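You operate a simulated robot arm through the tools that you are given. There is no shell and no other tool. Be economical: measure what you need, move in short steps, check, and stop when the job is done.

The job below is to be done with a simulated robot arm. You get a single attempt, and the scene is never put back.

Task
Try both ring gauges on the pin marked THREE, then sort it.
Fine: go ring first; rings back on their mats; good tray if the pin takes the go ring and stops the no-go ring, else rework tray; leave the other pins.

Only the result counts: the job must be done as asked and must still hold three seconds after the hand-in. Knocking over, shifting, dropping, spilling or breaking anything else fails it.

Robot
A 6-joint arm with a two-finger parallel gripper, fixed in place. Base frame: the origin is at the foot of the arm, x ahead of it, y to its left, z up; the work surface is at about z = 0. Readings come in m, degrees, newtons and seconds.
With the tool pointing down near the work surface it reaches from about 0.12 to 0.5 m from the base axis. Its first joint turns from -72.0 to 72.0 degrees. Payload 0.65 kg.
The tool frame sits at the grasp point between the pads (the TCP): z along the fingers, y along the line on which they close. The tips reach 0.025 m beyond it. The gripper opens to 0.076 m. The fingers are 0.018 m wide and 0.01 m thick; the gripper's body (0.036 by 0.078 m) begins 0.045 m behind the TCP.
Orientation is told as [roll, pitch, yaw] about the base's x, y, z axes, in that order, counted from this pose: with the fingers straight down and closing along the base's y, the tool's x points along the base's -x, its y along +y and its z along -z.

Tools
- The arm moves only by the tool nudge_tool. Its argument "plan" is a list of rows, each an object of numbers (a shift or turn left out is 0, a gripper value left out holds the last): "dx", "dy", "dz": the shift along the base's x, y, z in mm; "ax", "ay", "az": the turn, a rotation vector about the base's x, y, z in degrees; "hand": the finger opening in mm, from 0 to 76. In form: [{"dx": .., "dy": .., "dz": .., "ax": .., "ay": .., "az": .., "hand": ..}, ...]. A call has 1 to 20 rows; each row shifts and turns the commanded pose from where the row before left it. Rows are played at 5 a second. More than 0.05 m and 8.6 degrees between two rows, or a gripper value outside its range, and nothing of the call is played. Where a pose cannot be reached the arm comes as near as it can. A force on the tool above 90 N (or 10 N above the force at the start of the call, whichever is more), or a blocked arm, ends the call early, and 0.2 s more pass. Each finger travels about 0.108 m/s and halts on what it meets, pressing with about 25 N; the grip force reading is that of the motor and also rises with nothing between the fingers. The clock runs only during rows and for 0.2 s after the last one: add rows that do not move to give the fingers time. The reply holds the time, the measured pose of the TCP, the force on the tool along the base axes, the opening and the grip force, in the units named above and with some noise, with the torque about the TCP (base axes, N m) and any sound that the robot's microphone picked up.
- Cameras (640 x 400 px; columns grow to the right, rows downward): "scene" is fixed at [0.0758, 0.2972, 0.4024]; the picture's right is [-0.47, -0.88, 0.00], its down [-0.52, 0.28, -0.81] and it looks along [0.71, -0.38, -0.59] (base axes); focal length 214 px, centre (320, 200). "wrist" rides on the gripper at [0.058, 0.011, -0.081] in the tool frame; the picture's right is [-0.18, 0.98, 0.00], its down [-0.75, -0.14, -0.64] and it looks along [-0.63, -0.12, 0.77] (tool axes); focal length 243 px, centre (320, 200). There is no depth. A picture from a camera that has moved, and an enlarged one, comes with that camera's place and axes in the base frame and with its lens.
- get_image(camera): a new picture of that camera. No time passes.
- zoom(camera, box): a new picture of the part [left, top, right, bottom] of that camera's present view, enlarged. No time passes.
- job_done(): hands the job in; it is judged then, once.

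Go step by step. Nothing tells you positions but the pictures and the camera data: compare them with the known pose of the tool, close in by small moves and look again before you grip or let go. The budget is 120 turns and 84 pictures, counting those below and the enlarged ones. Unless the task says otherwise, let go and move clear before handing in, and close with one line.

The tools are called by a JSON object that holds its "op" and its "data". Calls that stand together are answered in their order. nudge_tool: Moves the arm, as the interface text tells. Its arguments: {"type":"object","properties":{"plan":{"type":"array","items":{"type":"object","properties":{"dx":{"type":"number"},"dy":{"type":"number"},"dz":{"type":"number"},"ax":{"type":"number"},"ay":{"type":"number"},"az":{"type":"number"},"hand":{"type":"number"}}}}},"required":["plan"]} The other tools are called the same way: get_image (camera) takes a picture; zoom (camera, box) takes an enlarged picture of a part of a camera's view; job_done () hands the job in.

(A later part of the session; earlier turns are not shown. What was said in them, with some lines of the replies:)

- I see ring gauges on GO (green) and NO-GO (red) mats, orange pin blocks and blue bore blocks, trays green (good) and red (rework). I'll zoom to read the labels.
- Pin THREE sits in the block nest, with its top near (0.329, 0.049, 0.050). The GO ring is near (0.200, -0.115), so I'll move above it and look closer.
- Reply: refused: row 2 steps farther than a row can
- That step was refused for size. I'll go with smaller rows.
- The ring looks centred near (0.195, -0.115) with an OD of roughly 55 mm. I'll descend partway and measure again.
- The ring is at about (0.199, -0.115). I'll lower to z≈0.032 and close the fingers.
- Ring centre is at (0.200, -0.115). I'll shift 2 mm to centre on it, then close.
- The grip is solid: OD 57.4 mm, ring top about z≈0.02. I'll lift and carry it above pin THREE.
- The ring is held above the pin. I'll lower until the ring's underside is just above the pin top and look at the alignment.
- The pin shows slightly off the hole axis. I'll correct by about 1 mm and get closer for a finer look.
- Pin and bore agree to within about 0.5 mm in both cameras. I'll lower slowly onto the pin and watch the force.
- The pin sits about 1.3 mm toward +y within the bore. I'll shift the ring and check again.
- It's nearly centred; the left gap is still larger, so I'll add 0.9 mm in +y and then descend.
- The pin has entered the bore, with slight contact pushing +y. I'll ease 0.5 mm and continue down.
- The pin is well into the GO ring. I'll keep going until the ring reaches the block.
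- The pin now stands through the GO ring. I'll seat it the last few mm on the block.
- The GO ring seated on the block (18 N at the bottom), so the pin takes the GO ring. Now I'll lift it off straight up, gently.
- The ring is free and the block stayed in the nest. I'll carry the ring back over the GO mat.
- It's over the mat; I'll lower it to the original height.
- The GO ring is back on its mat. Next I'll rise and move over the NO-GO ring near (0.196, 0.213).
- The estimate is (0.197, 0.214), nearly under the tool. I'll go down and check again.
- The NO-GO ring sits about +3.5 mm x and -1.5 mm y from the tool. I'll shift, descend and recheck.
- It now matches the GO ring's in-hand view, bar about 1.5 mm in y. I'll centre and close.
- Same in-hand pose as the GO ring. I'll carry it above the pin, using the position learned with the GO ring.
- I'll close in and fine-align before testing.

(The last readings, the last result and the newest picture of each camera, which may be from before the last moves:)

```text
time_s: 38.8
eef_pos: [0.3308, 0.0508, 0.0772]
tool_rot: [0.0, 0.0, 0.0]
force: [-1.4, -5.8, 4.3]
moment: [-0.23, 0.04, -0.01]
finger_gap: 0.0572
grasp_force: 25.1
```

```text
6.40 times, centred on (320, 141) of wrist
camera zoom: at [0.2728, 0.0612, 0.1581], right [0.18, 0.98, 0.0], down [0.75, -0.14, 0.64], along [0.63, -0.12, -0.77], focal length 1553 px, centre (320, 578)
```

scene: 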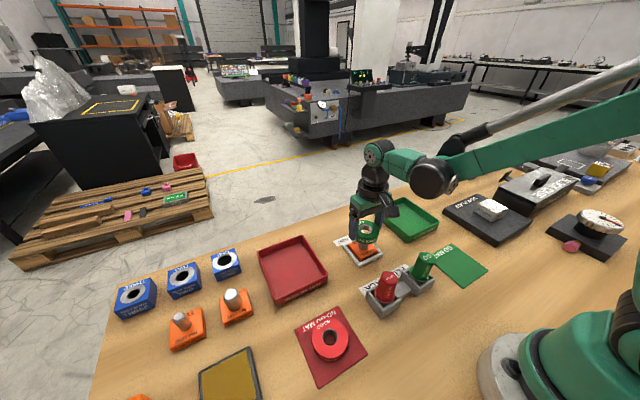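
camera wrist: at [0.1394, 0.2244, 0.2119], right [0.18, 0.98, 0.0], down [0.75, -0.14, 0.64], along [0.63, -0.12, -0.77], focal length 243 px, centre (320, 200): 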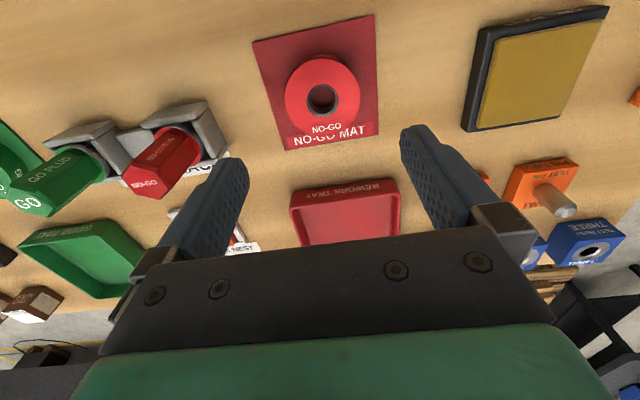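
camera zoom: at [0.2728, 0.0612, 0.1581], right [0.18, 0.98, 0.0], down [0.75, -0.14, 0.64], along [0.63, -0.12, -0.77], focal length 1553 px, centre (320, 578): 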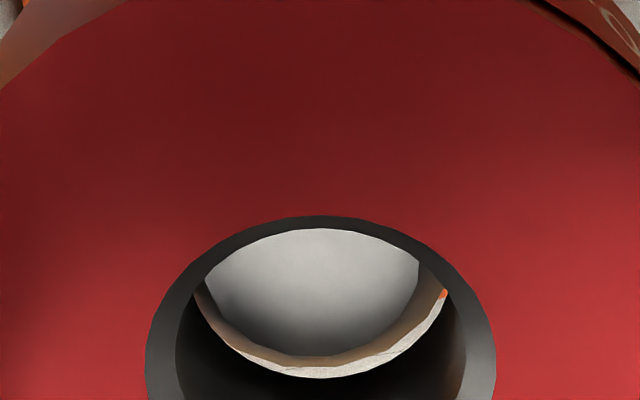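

The chamfer is touching, with the pin toward -y and -x of the bore. I'll centre on the force and image, then press gently.

{"op": "nudge_tool", "data": {"plan": [{"dz": 1}, {"dy": -0.7, "dx": -0.5}, {"dz": -1}, {}]}}

{"op": "nudge_tool", "data": {"plan": [{"dz": -1}, {}]}}

{"op": "zoom", "data": {"camera": "wrist", "box": [270, 110, 370, 172]}}

```text
time_s: 39.8
eef_pos: [0.3304, 0.0502, 0.0783]
tool_rot: [0.1, 0.0, 0.0]
force: [-0.3, 0.8, -2.0]
moment: [0.0, 0.01, 0.0]
finger_gap: 0.0575
grasp_force: 24.8
```

```text
time_s: 40.4
eef_pos: [0.3298, 0.0494, 0.0779]
tool_rot: [0.1, 0.0, -0.1]
force: [-1.9, 5.6, 11.2]
moment: [0.27, 0.11, 0.01]
finger_gap: 0.0572
grasp_force: 25.3
```

```text
6.40 times, centred on (320, 141) of wrist
camera zoom: at [0.2722, 0.0604, 0.1573], right [0.18, 0.98, 0.0], down [0.75, -0.14, 0.64], along [0.63, -0.12, -0.77], focal length 1553 px, centre (320, 578)
```

zoom: 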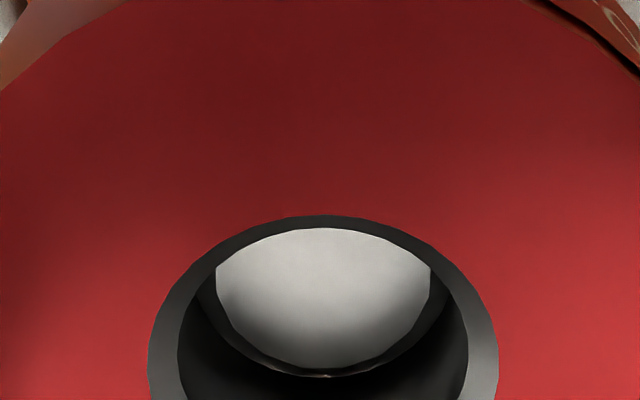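

Now the pin rim fills the bore. I'll do one finer centring step and press again to confirm it stops.

{"op": "nudge_tool", "data": {"plan": [{"dy": 0.35, "dx": -0.2}, {}, {}]}}

{"op": "nudge_tool", "data": {"plan": [{"dz": -0.5}, {}]}}

{"op": "zoom", "data": {"camera": "wrist", "box": [270, 110, 370, 172]}}

{"op": "zoom", "data": {"camera": "scene", "box": [330, 210, 394, 250]}}

```text
time_s: 41.2
eef_pos: [0.33, 0.049, 0.0762]
tool_rot: [0.1, 0.0, 0.1]
force: [0.7, 9.3, 15.4]
moment: [0.4, 0.02, -0.01]
finger_gap: 0.0572
grasp_force: 25.2
```

```text
time_s: 41.8
eef_pos: [0.3299, 0.0486, 0.0778]
tool_rot: [0.0, 0.0, 0.0]
force: [-0.5, 3.3, -0.2]
moment: [0.13, 0.06, 0.01]
finger_gap: 0.0572
grasp_force: 25.1
```

```text
6.40 times, centred on (320, 141) of wrist
camera zoom: at [0.2724, 0.0601, 0.1571], right [0.18, 0.98, 0.0], down [0.75, -0.14, 0.64], along [0.63, -0.12, -0.77], focal length 1553 px, centre (320, 578)
```

zoom: 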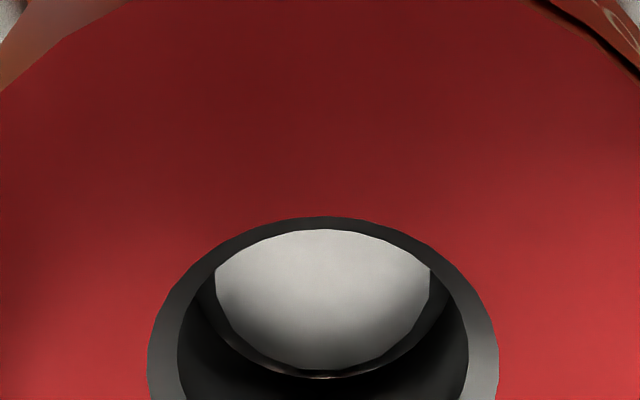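

```text
10.00 times, centred on (362, 230) of scene
camera zoom: at [0.0758, 0.2972, 0.4024], right [-0.47, -0.88, 0.0], down [-0.52, 0.28, -0.81], along [0.71, -0.38, -0.59], focal length 2145 px, centre (-100, -100)
```

zoom: 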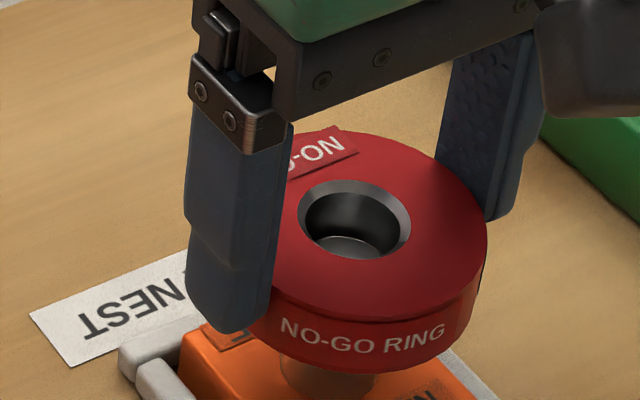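

{"op": "nudge_tool", "data": {"plan": [{"dz": -1, "dy": 0.2}, {}]}}

{"op": "nudge_tool", "data": {"plan": [{"dz": -1}, {}]}}

{"op": "zoom", "data": {"camera": "wrist", "box": [270, 110, 370, 172]}}

```text
time_s: 42.4
eef_pos: [0.3303, 0.0496, 0.0762]
tool_rot: [-0.1, 0.0, -0.1]
force: [-0.9, -6.4, 15.3]
moment: [-0.24, 0.06, -0.03]
finger_gap: 0.0574
grasp_force: 25.2
```

```text
time_s: 43.0
eef_pos: [0.3295, 0.0499, 0.0737]
tool_rot: [0.0, -0.1, 0.0]
force: [1.0, -6.0, 14.5]
moment: [-0.26, -0.04, -0.01]
finger_gap: 0.0573
grasp_force: 25.4
```

```text
6.40 times, centred on (320, 141) of wrist
camera zoom: at [0.2723, 0.0603, 0.1541], right [0.18, 0.98, 0.0], down [0.75, -0.14, 0.64], along [0.63, -0.12, -0.77], focal length 1553 px, centre (320, 578)
```

zoom: 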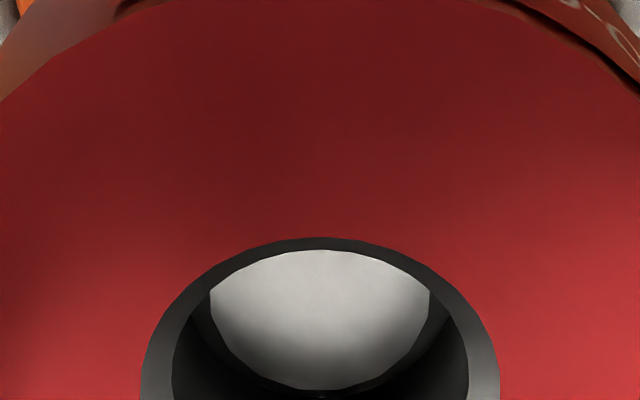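

The NO-GO ring is stopped at the pin's chamfer; it only slid about 2 mm up in the pads. So the pin is good. I'll lift and return this ring to its mat.

{"op": "nudge_tool", "data": {"plan": [{"dz": 6}, {"dz": 25}, {"dz": 25}, {"dx": -26, "dy": 33}, {"dx": -26, "dy": 33}, {"dx": -26, "dy": 33}, {"dx": -26, "dy": 33}, {"dx": -25.8, "dy": 31.6}, {}, {"dz": -30}, {"dz": -30}, {"dz": -20}, {}, {}]}}

{"op": "get_image", "data": {"camera": "wrist"}}

{"op": "zoom", "data": {"camera": "scene", "box": [250, 220, 410, 400]}}

```text
time_s: 46.0
eef_pos: [0.1986, 0.2131, 0.0506]
tool_rot: [0.0, 0.0, 0.0]
force: [0.1, 0.6, -2.5]
moment: [0.0, -0.03, 0.02]
finger_gap: 0.0575
grasp_force: 25.1
```

```text
35 pictures are left
camera wrist: at [0.1418, 0.2243, 0.1298], right [0.18, 0.98, 0.0], down [0.75, -0.14, 0.64], along [0.63, -0.12, -0.77], focal length 243 px, centre (320, 200)
```

wrist: 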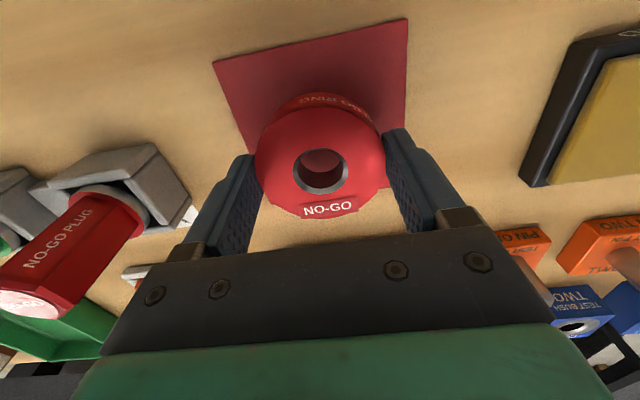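

```text
2.22 times, centred on (330, 310) of scene
camera zoom: at [0.0758, 0.2972, 0.4024], right [-0.47, -0.88, 0.0], down [-0.52, 0.28, -0.81], along [0.71, -0.38, -0.59], focal length 477 px, centre (298, -44)
```

zoom: 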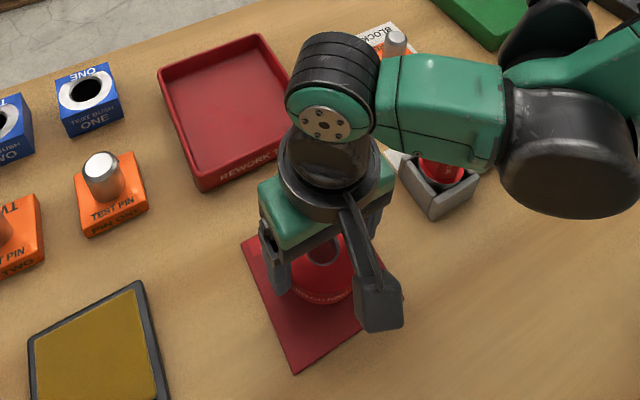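

Over the NO-GO mat; lowering it.

{"op": "nudge_tool", "data": {"plan": [{"dz": -8}, {"dz": -6}, {"dz": -3}, {"dz": -1}, {}]}}

{"op": "nudge_tool", "data": {"plan": [{"dz": -1}, {}]}}

{"op": "nudge_tool", "data": {"plan": [{"dz": -0.7}, {}]}}

```text
time_s: 47.2
eef_pos: [0.1993, 0.2142, 0.0318]
tool_rot: [0.0, 0.1, 0.1]
force: [0.1, 0.1, -1.9]
moment: [-0.03, 0.02, -0.01]
finger_gap: 0.0573
grasp_force: 25.4
```

```text
time_s: 47.8
eef_pos: [0.1999, 0.2143, 0.0305]
tool_rot: [-0.1, 0.0, 0.0]
force: [-3.6, 2.6, 16.3]
moment: [-0.2, -0.29, 0.05]
finger_gap: 0.0573
grasp_force: 24.7
```

```text
time_s: 48.4
eef_pos: [0.1995, 0.214, 0.0309]
tool_rot: [-0.1, -0.2, 0.0]
force: [5.6, 1.1, 17.9]
moment: [-0.22, 0.0, -0.01]
finger_gap: 0.0575
grasp_force: 24.5
```

Contact with the mat. I'll ease up a touch and release.

{"op": "nudge_tool", "data": {"plan": [{"dz": 0.8}, {"hand": 62}, {"hand": 75}, {}, {}, {}]}}

{"op": "get_image", "data": {"camera": "wrist"}}

```text
time_s: 49.8
eef_pos: [0.1988, 0.2139, 0.0301]
tool_rot: [0.0, -0.1, 0.1]
force: [-0.6, 0.6, -0.2]
moment: [0.04, -0.01, 0.02]
finger_gap: 0.0749
grasp_force: 0.1
```

```text
33 pictures are left
camera wrist: at [0.1411, 0.2247, 0.1114], right [0.18, 0.98, 0.0], down [0.75, -0.14, 0.64], along [0.63, -0.12, -0.77], focal length 243 px, centre (320, 200)
```

wrist: 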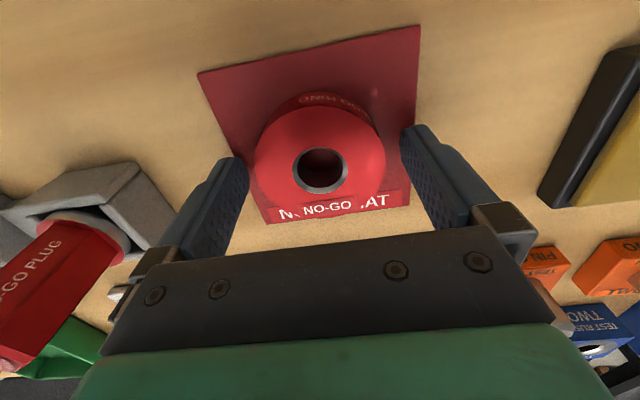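

Both rings are back on their mats. Now I'll pick up pin THREE by its shaft, going above it first with the fingers half open.

{"op": "nudge_tool", "data": {"plan": [{"dz": 30}, {"dz": 35}, {"dz": 34}, {"dx": 26, "dy": -33, "hand": 50}, {"dx": 26, "dy": -33}, {"dx": 26, "dy": -33}, {"dx": 26, "dy": -33}, {"dx": 26, "dy": -32}, {}, {"dz": -25}, {"dz": -20}, {}, {}]}}

{"op": "get_image", "data": {"camera": "wrist"}}

{"op": "zoom", "data": {"camera": "scene", "box": [320, 190, 480, 290]}}

```text
time_s: 52.6
eef_pos: [0.327, 0.047, 0.0831]
tool_rot: [0.0, -0.1, 0.0]
force: [-0.1, -0.5, 0.5]
moment: [0.01, 0.01, 0.0]
finger_gap: 0.0498
grasp_force: 0.1
```

```text
32 pictures are left
camera wrist: at [0.2707, 0.0579, 0.1635], right [0.18, 0.98, 0.0], down [0.75, -0.14, 0.64], along [0.63, -0.12, -0.77], focal length 243 px, centre (320, 200)
```

wrist: 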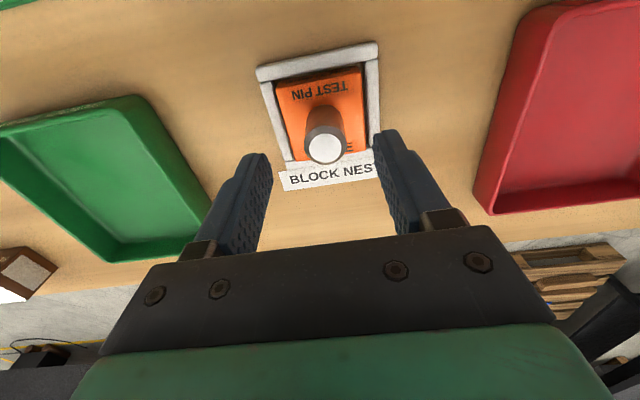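

```text
4.00 times, centred on (400, 240) of scene
camera zoom: at [0.0758, 0.2972, 0.4024], right [-0.47, -0.88, 0.0], down [-0.52, 0.28, -0.81], along [0.71, -0.38, -0.59], focal length 858 px, centre (0, 40)
```

zoom: 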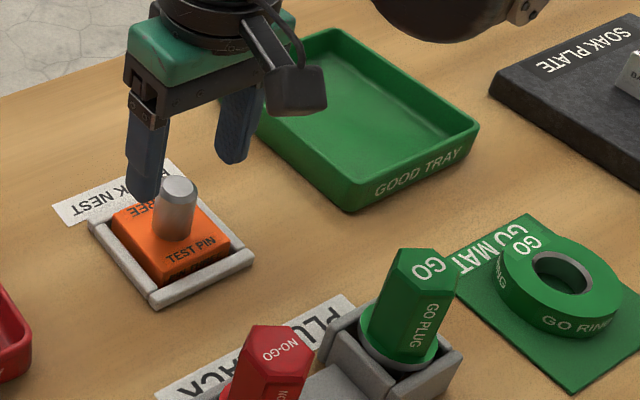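

The pin is between the fingers. I'll descend so the tips stay above the block.

{"op": "nudge_tool", "data": {"plan": [{"dx": 1, "dy": 0.5, "dz": -15}, {"dz": -15}, {"dz": -9}, {}]}}

{"op": "get_image", "data": {"camera": "wrist"}}

{"op": "zoom", "data": {"camera": "scene", "box": [330, 210, 394, 250]}}

```text
time_s: 53.6
eef_pos: [0.3304, 0.0481, 0.0449]
tool_rot: [0.0, -0.1, 0.0]
force: [-0.8, 0.0, -0.4]
moment: [0.02, -0.02, 0.0]
finger_gap: 0.0497
grasp_force: 0.0
```

```text
30 pictures are left
camera wrist: at [0.2717, 0.059, 0.1254], right [0.18, 0.98, 0.0], down [0.75, -0.14, 0.64], along [0.63, -0.12, -0.77], focal length 243 px, centre (320, 200)
```

wrist: 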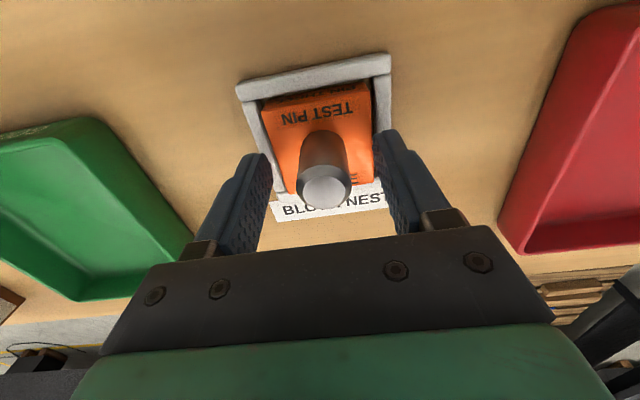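

```text
10.00 times, centred on (362, 230) of scene
camera zoom: at [0.0758, 0.2972, 0.4024], right [-0.47, -0.88, 0.0], down [-0.52, 0.28, -0.81], along [0.71, -0.38, -0.59], focal length 2145 px, centre (-100, -100)
```

zoom: 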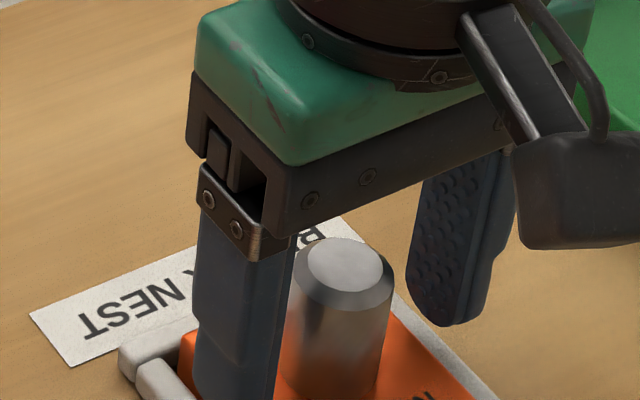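

The pin is about +1.8 mm y and -1.5 mm x from the tool. I'll centre and close on it.

{"op": "nudge_tool", "data": {"plan": [{"dx": -1.3, "dy": 1.8}, {"hand": 30}, {"hand": 24}, {"hand": 10}, {}, {}, {}]}}

{"op": "get_image", "data": {"camera": "wrist"}}

```text
time_s: 55.2
eef_pos: [0.3284, 0.0499, 0.0455]
tool_rot: [0.0, 0.0, 0.1]
force: [-1.8, -0.2, 0.2]
moment: [-0.05, -0.02, 0.0]
finger_gap: 0.0221
grasp_force: 25.5
```

```text
28 pictures are left
camera wrist: at [0.2705, 0.0609, 0.1261], right [0.18, 0.98, 0.0], down [0.75, -0.14, 0.64], along [0.63, -0.12, -0.77], focal length 243 px, centre (320, 200)
```

wrist: 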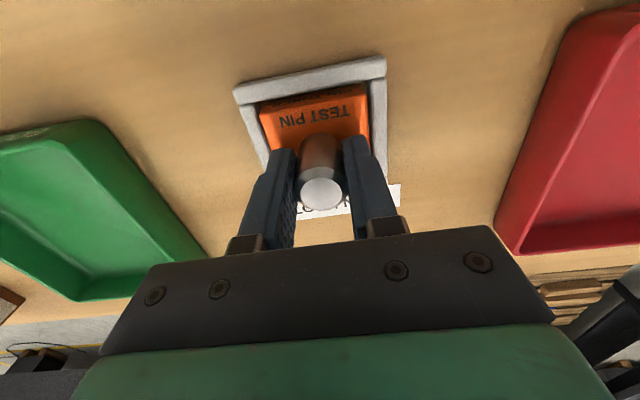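

The pin is gripped (22.1 mm). Lifting straight up, slowly at first.

{"op": "nudge_tool", "data": {"plan": [{"dz": 2}, {"dz": 4}, {"dz": 6}, {"dz": 8}, {"dz": 10}, {"dz": 15}, {"dz": 20}, {"dz": 10}, {}]}}

{"op": "get_image", "data": {"camera": "wrist"}}

{"op": "zoom", "data": {"camera": "scene", "box": [310, 150, 470, 250]}}

```text
time_s: 57.2
eef_pos: [0.3288, 0.0495, 0.1235]
tool_rot: [0.0, 0.0, 0.0]
force: [-0.2, 0.3, -2.9]
moment: [-0.01, 0.0, 0.03]
finger_gap: 0.0217
grasp_force: 24.7
```

```text
27 pictures are left
camera wrist: at [0.2718, 0.061, 0.2038], right [0.18, 0.98, 0.0], down [0.75, -0.14, 0.64], along [0.63, -0.12, -0.77], focal length 243 px, centre (320, 200)
```

wrist: 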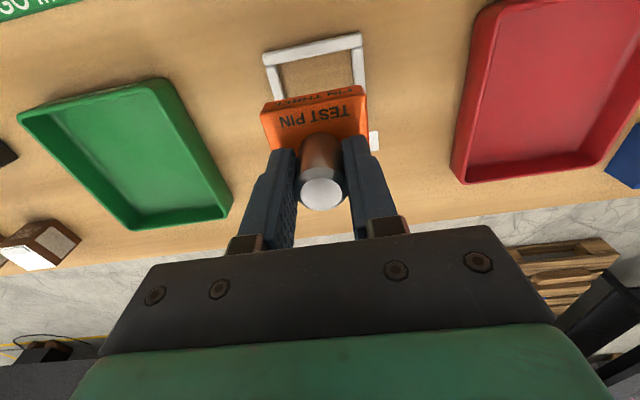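

```text
4.00 times, centred on (390, 200) of scene
camera zoom: at [0.0759, 0.2972, 0.4024], right [-0.47, -0.88, 0.0], down [-0.52, 0.28, -0.81], along [0.71, -0.38, -0.59], focal length 858 px, centre (40, 200)
```

zoom: 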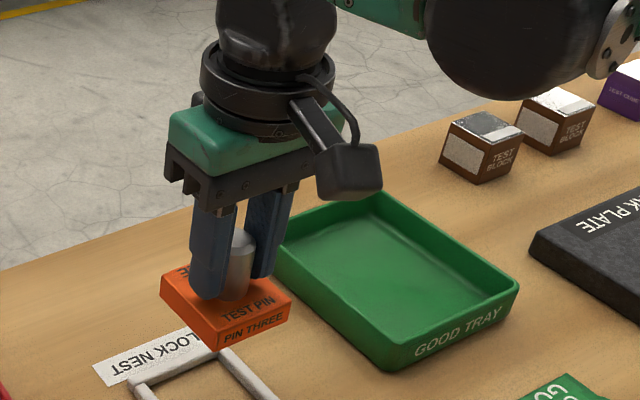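

Pin THREE is held cleanly. The GOOD tray centre is near (0.350, -0.122), so I'll carry it there.

{"op": "nudge_tool", "data": {"plan": [{"dz": 10, "dx": 5}, {"dx": 5, "dy": -30}, {"dx": 5, "dy": -36}, {"dx": 5, "dy": -36}, {"dy": -36}, {"dy": -36}, {}, {}]}}

{"op": "get_image", "data": {"camera": "wrist"}}

{"op": "zoom", "data": {"camera": "scene", "box": [350, 150, 510, 250]}}

```text
time_s: 59.0
eef_pos: [0.348, -0.1232, 0.1296]
tool_rot: [0.0, 0.0, -0.1]
force: [-0.5, 0.7, -3.9]
moment: [-0.01, 0.02, -0.01]
finger_gap: 0.0216
grasp_force: 25.1
```

```text
25 pictures are left
camera wrist: at [0.2918, -0.1121, 0.2103], right [0.18, 0.98, 0.0], down [0.75, -0.14, 0.64], along [0.63, -0.12, -0.77], focal length 243 px, centre (320, 200)
```

wrist: 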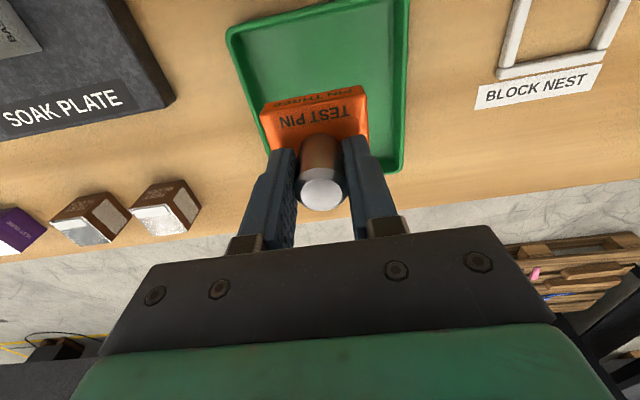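

```text
4.00 times, centred on (430, 200) of scene
camera zoom: at [0.0759, 0.2972, 0.4024], right [-0.47, -0.88, 0.0], down [-0.52, 0.28, -0.81], along [0.71, -0.38, -0.59], focal length 858 px, centre (-120, 200)
```

zoom: 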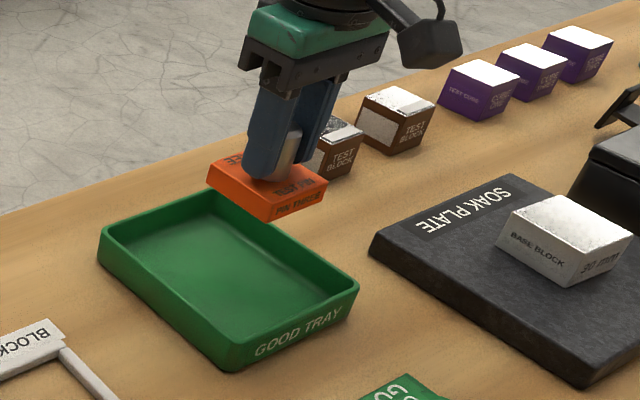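

The tray centre is about (0.358, -0.121). I'll nudge +9 mm x and lower.

{"op": "nudge_tool", "data": {"plan": [{"dx": 9}, {"dz": -20}, {"dz": -20}, {"dz": -20}, {"dz": -12}, {}]}}

{"op": "get_image", "data": {"camera": "wrist"}}

{"op": "zoom", "data": {"camera": "scene", "box": [350, 170, 478, 250]}}

```text
time_s: 60.4
eef_pos: [0.3582, -0.1225, 0.0585]
tool_rot: [0.0, 0.0, 0.0]
force: [-0.6, -0.7, -3.9]
moment: [0.0, 0.01, 0.01]
finger_gap: 0.0216
grasp_force: 25.0
```

```text
23 pictures are left
camera wrist: at [0.3005, -0.1109, 0.1392], right [0.18, 0.98, 0.0], down [0.75, -0.14, 0.64], along [0.63, -0.12, -0.77], focal length 243 px, centre (320, 200)
```

wrist: 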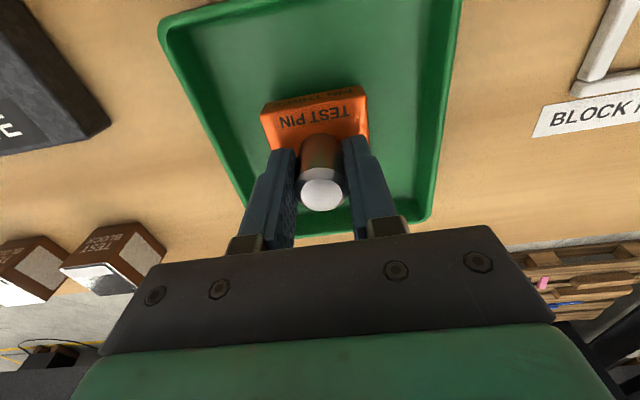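

```text
5.00 times, centred on (414, 210) of scene
camera zoom: at [0.0759, 0.2972, 0.4024], right [-0.47, -0.88, 0.0], down [-0.52, 0.28, -0.81], along [0.71, -0.38, -0.59], focal length 1072 px, centre (-150, 150)
```

zoom: 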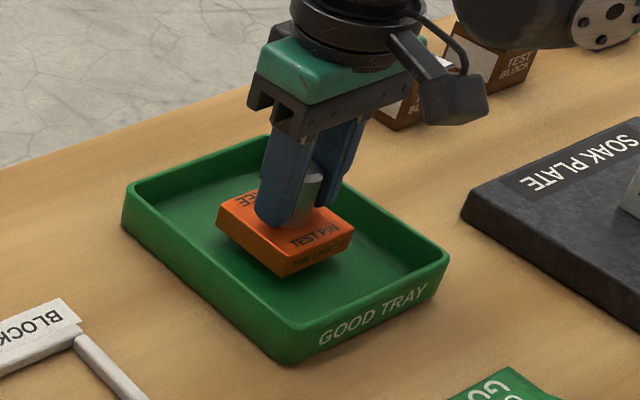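

It's well inside the tray. I'll lower to floor contact.

{"op": "nudge_tool", "data": {"plan": [{"dz": -3}, {"dz": -3}, {"dz": -1.5}, {}]}}

{"op": "nudge_tool", "data": {"plan": [{"dz": -1}, {}]}}

{"op": "nudge_tool", "data": {"plan": [{"dz": -1}, {}]}}

```text
time_s: 61.4
eef_pos: [0.3578, -0.1216, 0.0516]
tool_rot: [0.0, 0.0, 0.0]
force: [0.2, -0.5, -4.5]
moment: [0.0, 0.01, 0.02]
finger_gap: 0.0216
grasp_force: 24.7
```

```text
time_s: 62.0
eef_pos: [0.358, -0.1205, 0.0522]
tool_rot: [0.0, 0.0, 0.1]
force: [0.5, -0.4, -4.0]
moment: [-0.03, 0.02, 0.01]
finger_gap: 0.0216
grasp_force: 24.9
```

```text
time_s: 62.6
eef_pos: [0.3591, -0.1221, 0.0512]
tool_rot: [0.0, 0.0, -0.1]
force: [0.2, 2.5, 6.5]
moment: [-0.06, -0.06, 0.0]
finger_gap: 0.0217
grasp_force: 25.0
```

Floor contact. I'll release gently, rise clear, and inspect.

{"op": "nudge_tool", "data": {"plan": [{"hand": 26}, {"hand": 36}, {}, {"dz": 10}, {"dz": 25}, {"dz": 35}, {"dz": 40}, {"dx": -40}, {"dx": -40}, {"dx": -40, "dz": 20}, {}]}}

{"op": "get_image", "data": {"camera": "scene"}}

{"op": "get_image", "data": {"camera": "wrist"}}

{"op": "zoom", "data": {"camera": "scene", "box": [280, 200, 520, 350]}}

```text
time_s: 65.0
eef_pos: [0.2375, -0.1272, 0.1805]
tool_rot: [0.0, 0.0, 0.0]
force: [-0.8, -0.4, -0.3]
moment: [0.01, 0.03, 0.03]
finger_gap: 0.0359
grasp_force: 0.0
```

```text
21 pictures are left
```

scene: 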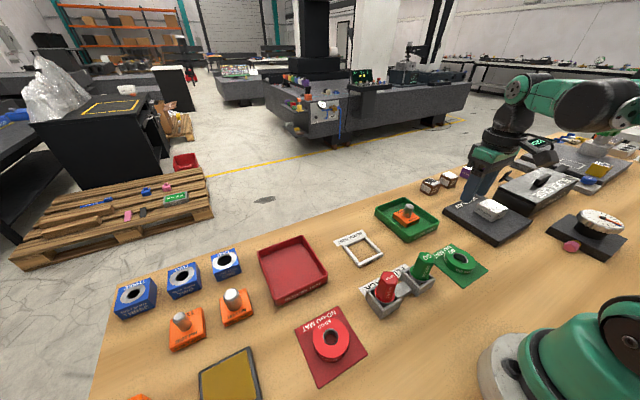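

```text
20 pictures are left
camera wrist: at [0.1802, -0.1156, 0.2612], right [0.18, 0.98, 0.0], down [0.75, -0.14, 0.64], along [0.63, -0.12, -0.77], focal length 243 px, centre (320, 200)
```

wrist: 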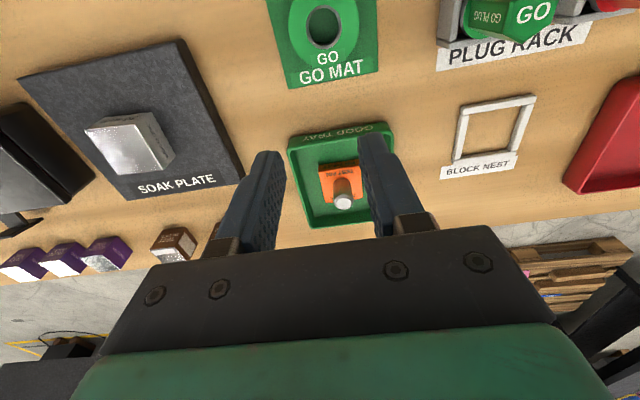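

```text
2.67 times, centred on (400, 275) of scene
camera zoom: at [0.0758, 0.2972, 0.4024], right [-0.47, -0.88, 0.0], down [-0.52, 0.28, -0.81], along [0.71, -0.38, -0.59], focal length 572 px, centre (107, 0)
```

zoom: 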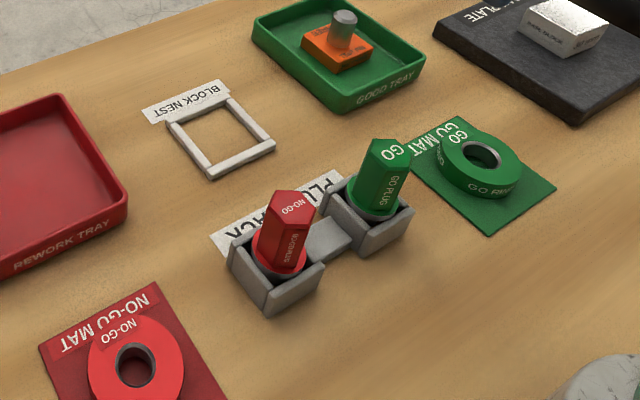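

Pin THREE stands in the GOOD tray, both rings are on their mats, and nothing else has moved. I'm handing in.

{"op": "job_done", "data": {}}

```text
The job is handed in.
```

Pin THREE took the GO ring all the way down and stopped the NO-GO ring at its top edge, so it is in the GOOD tray; both rings are back on their mats and pins ONE and TWO were not touched.
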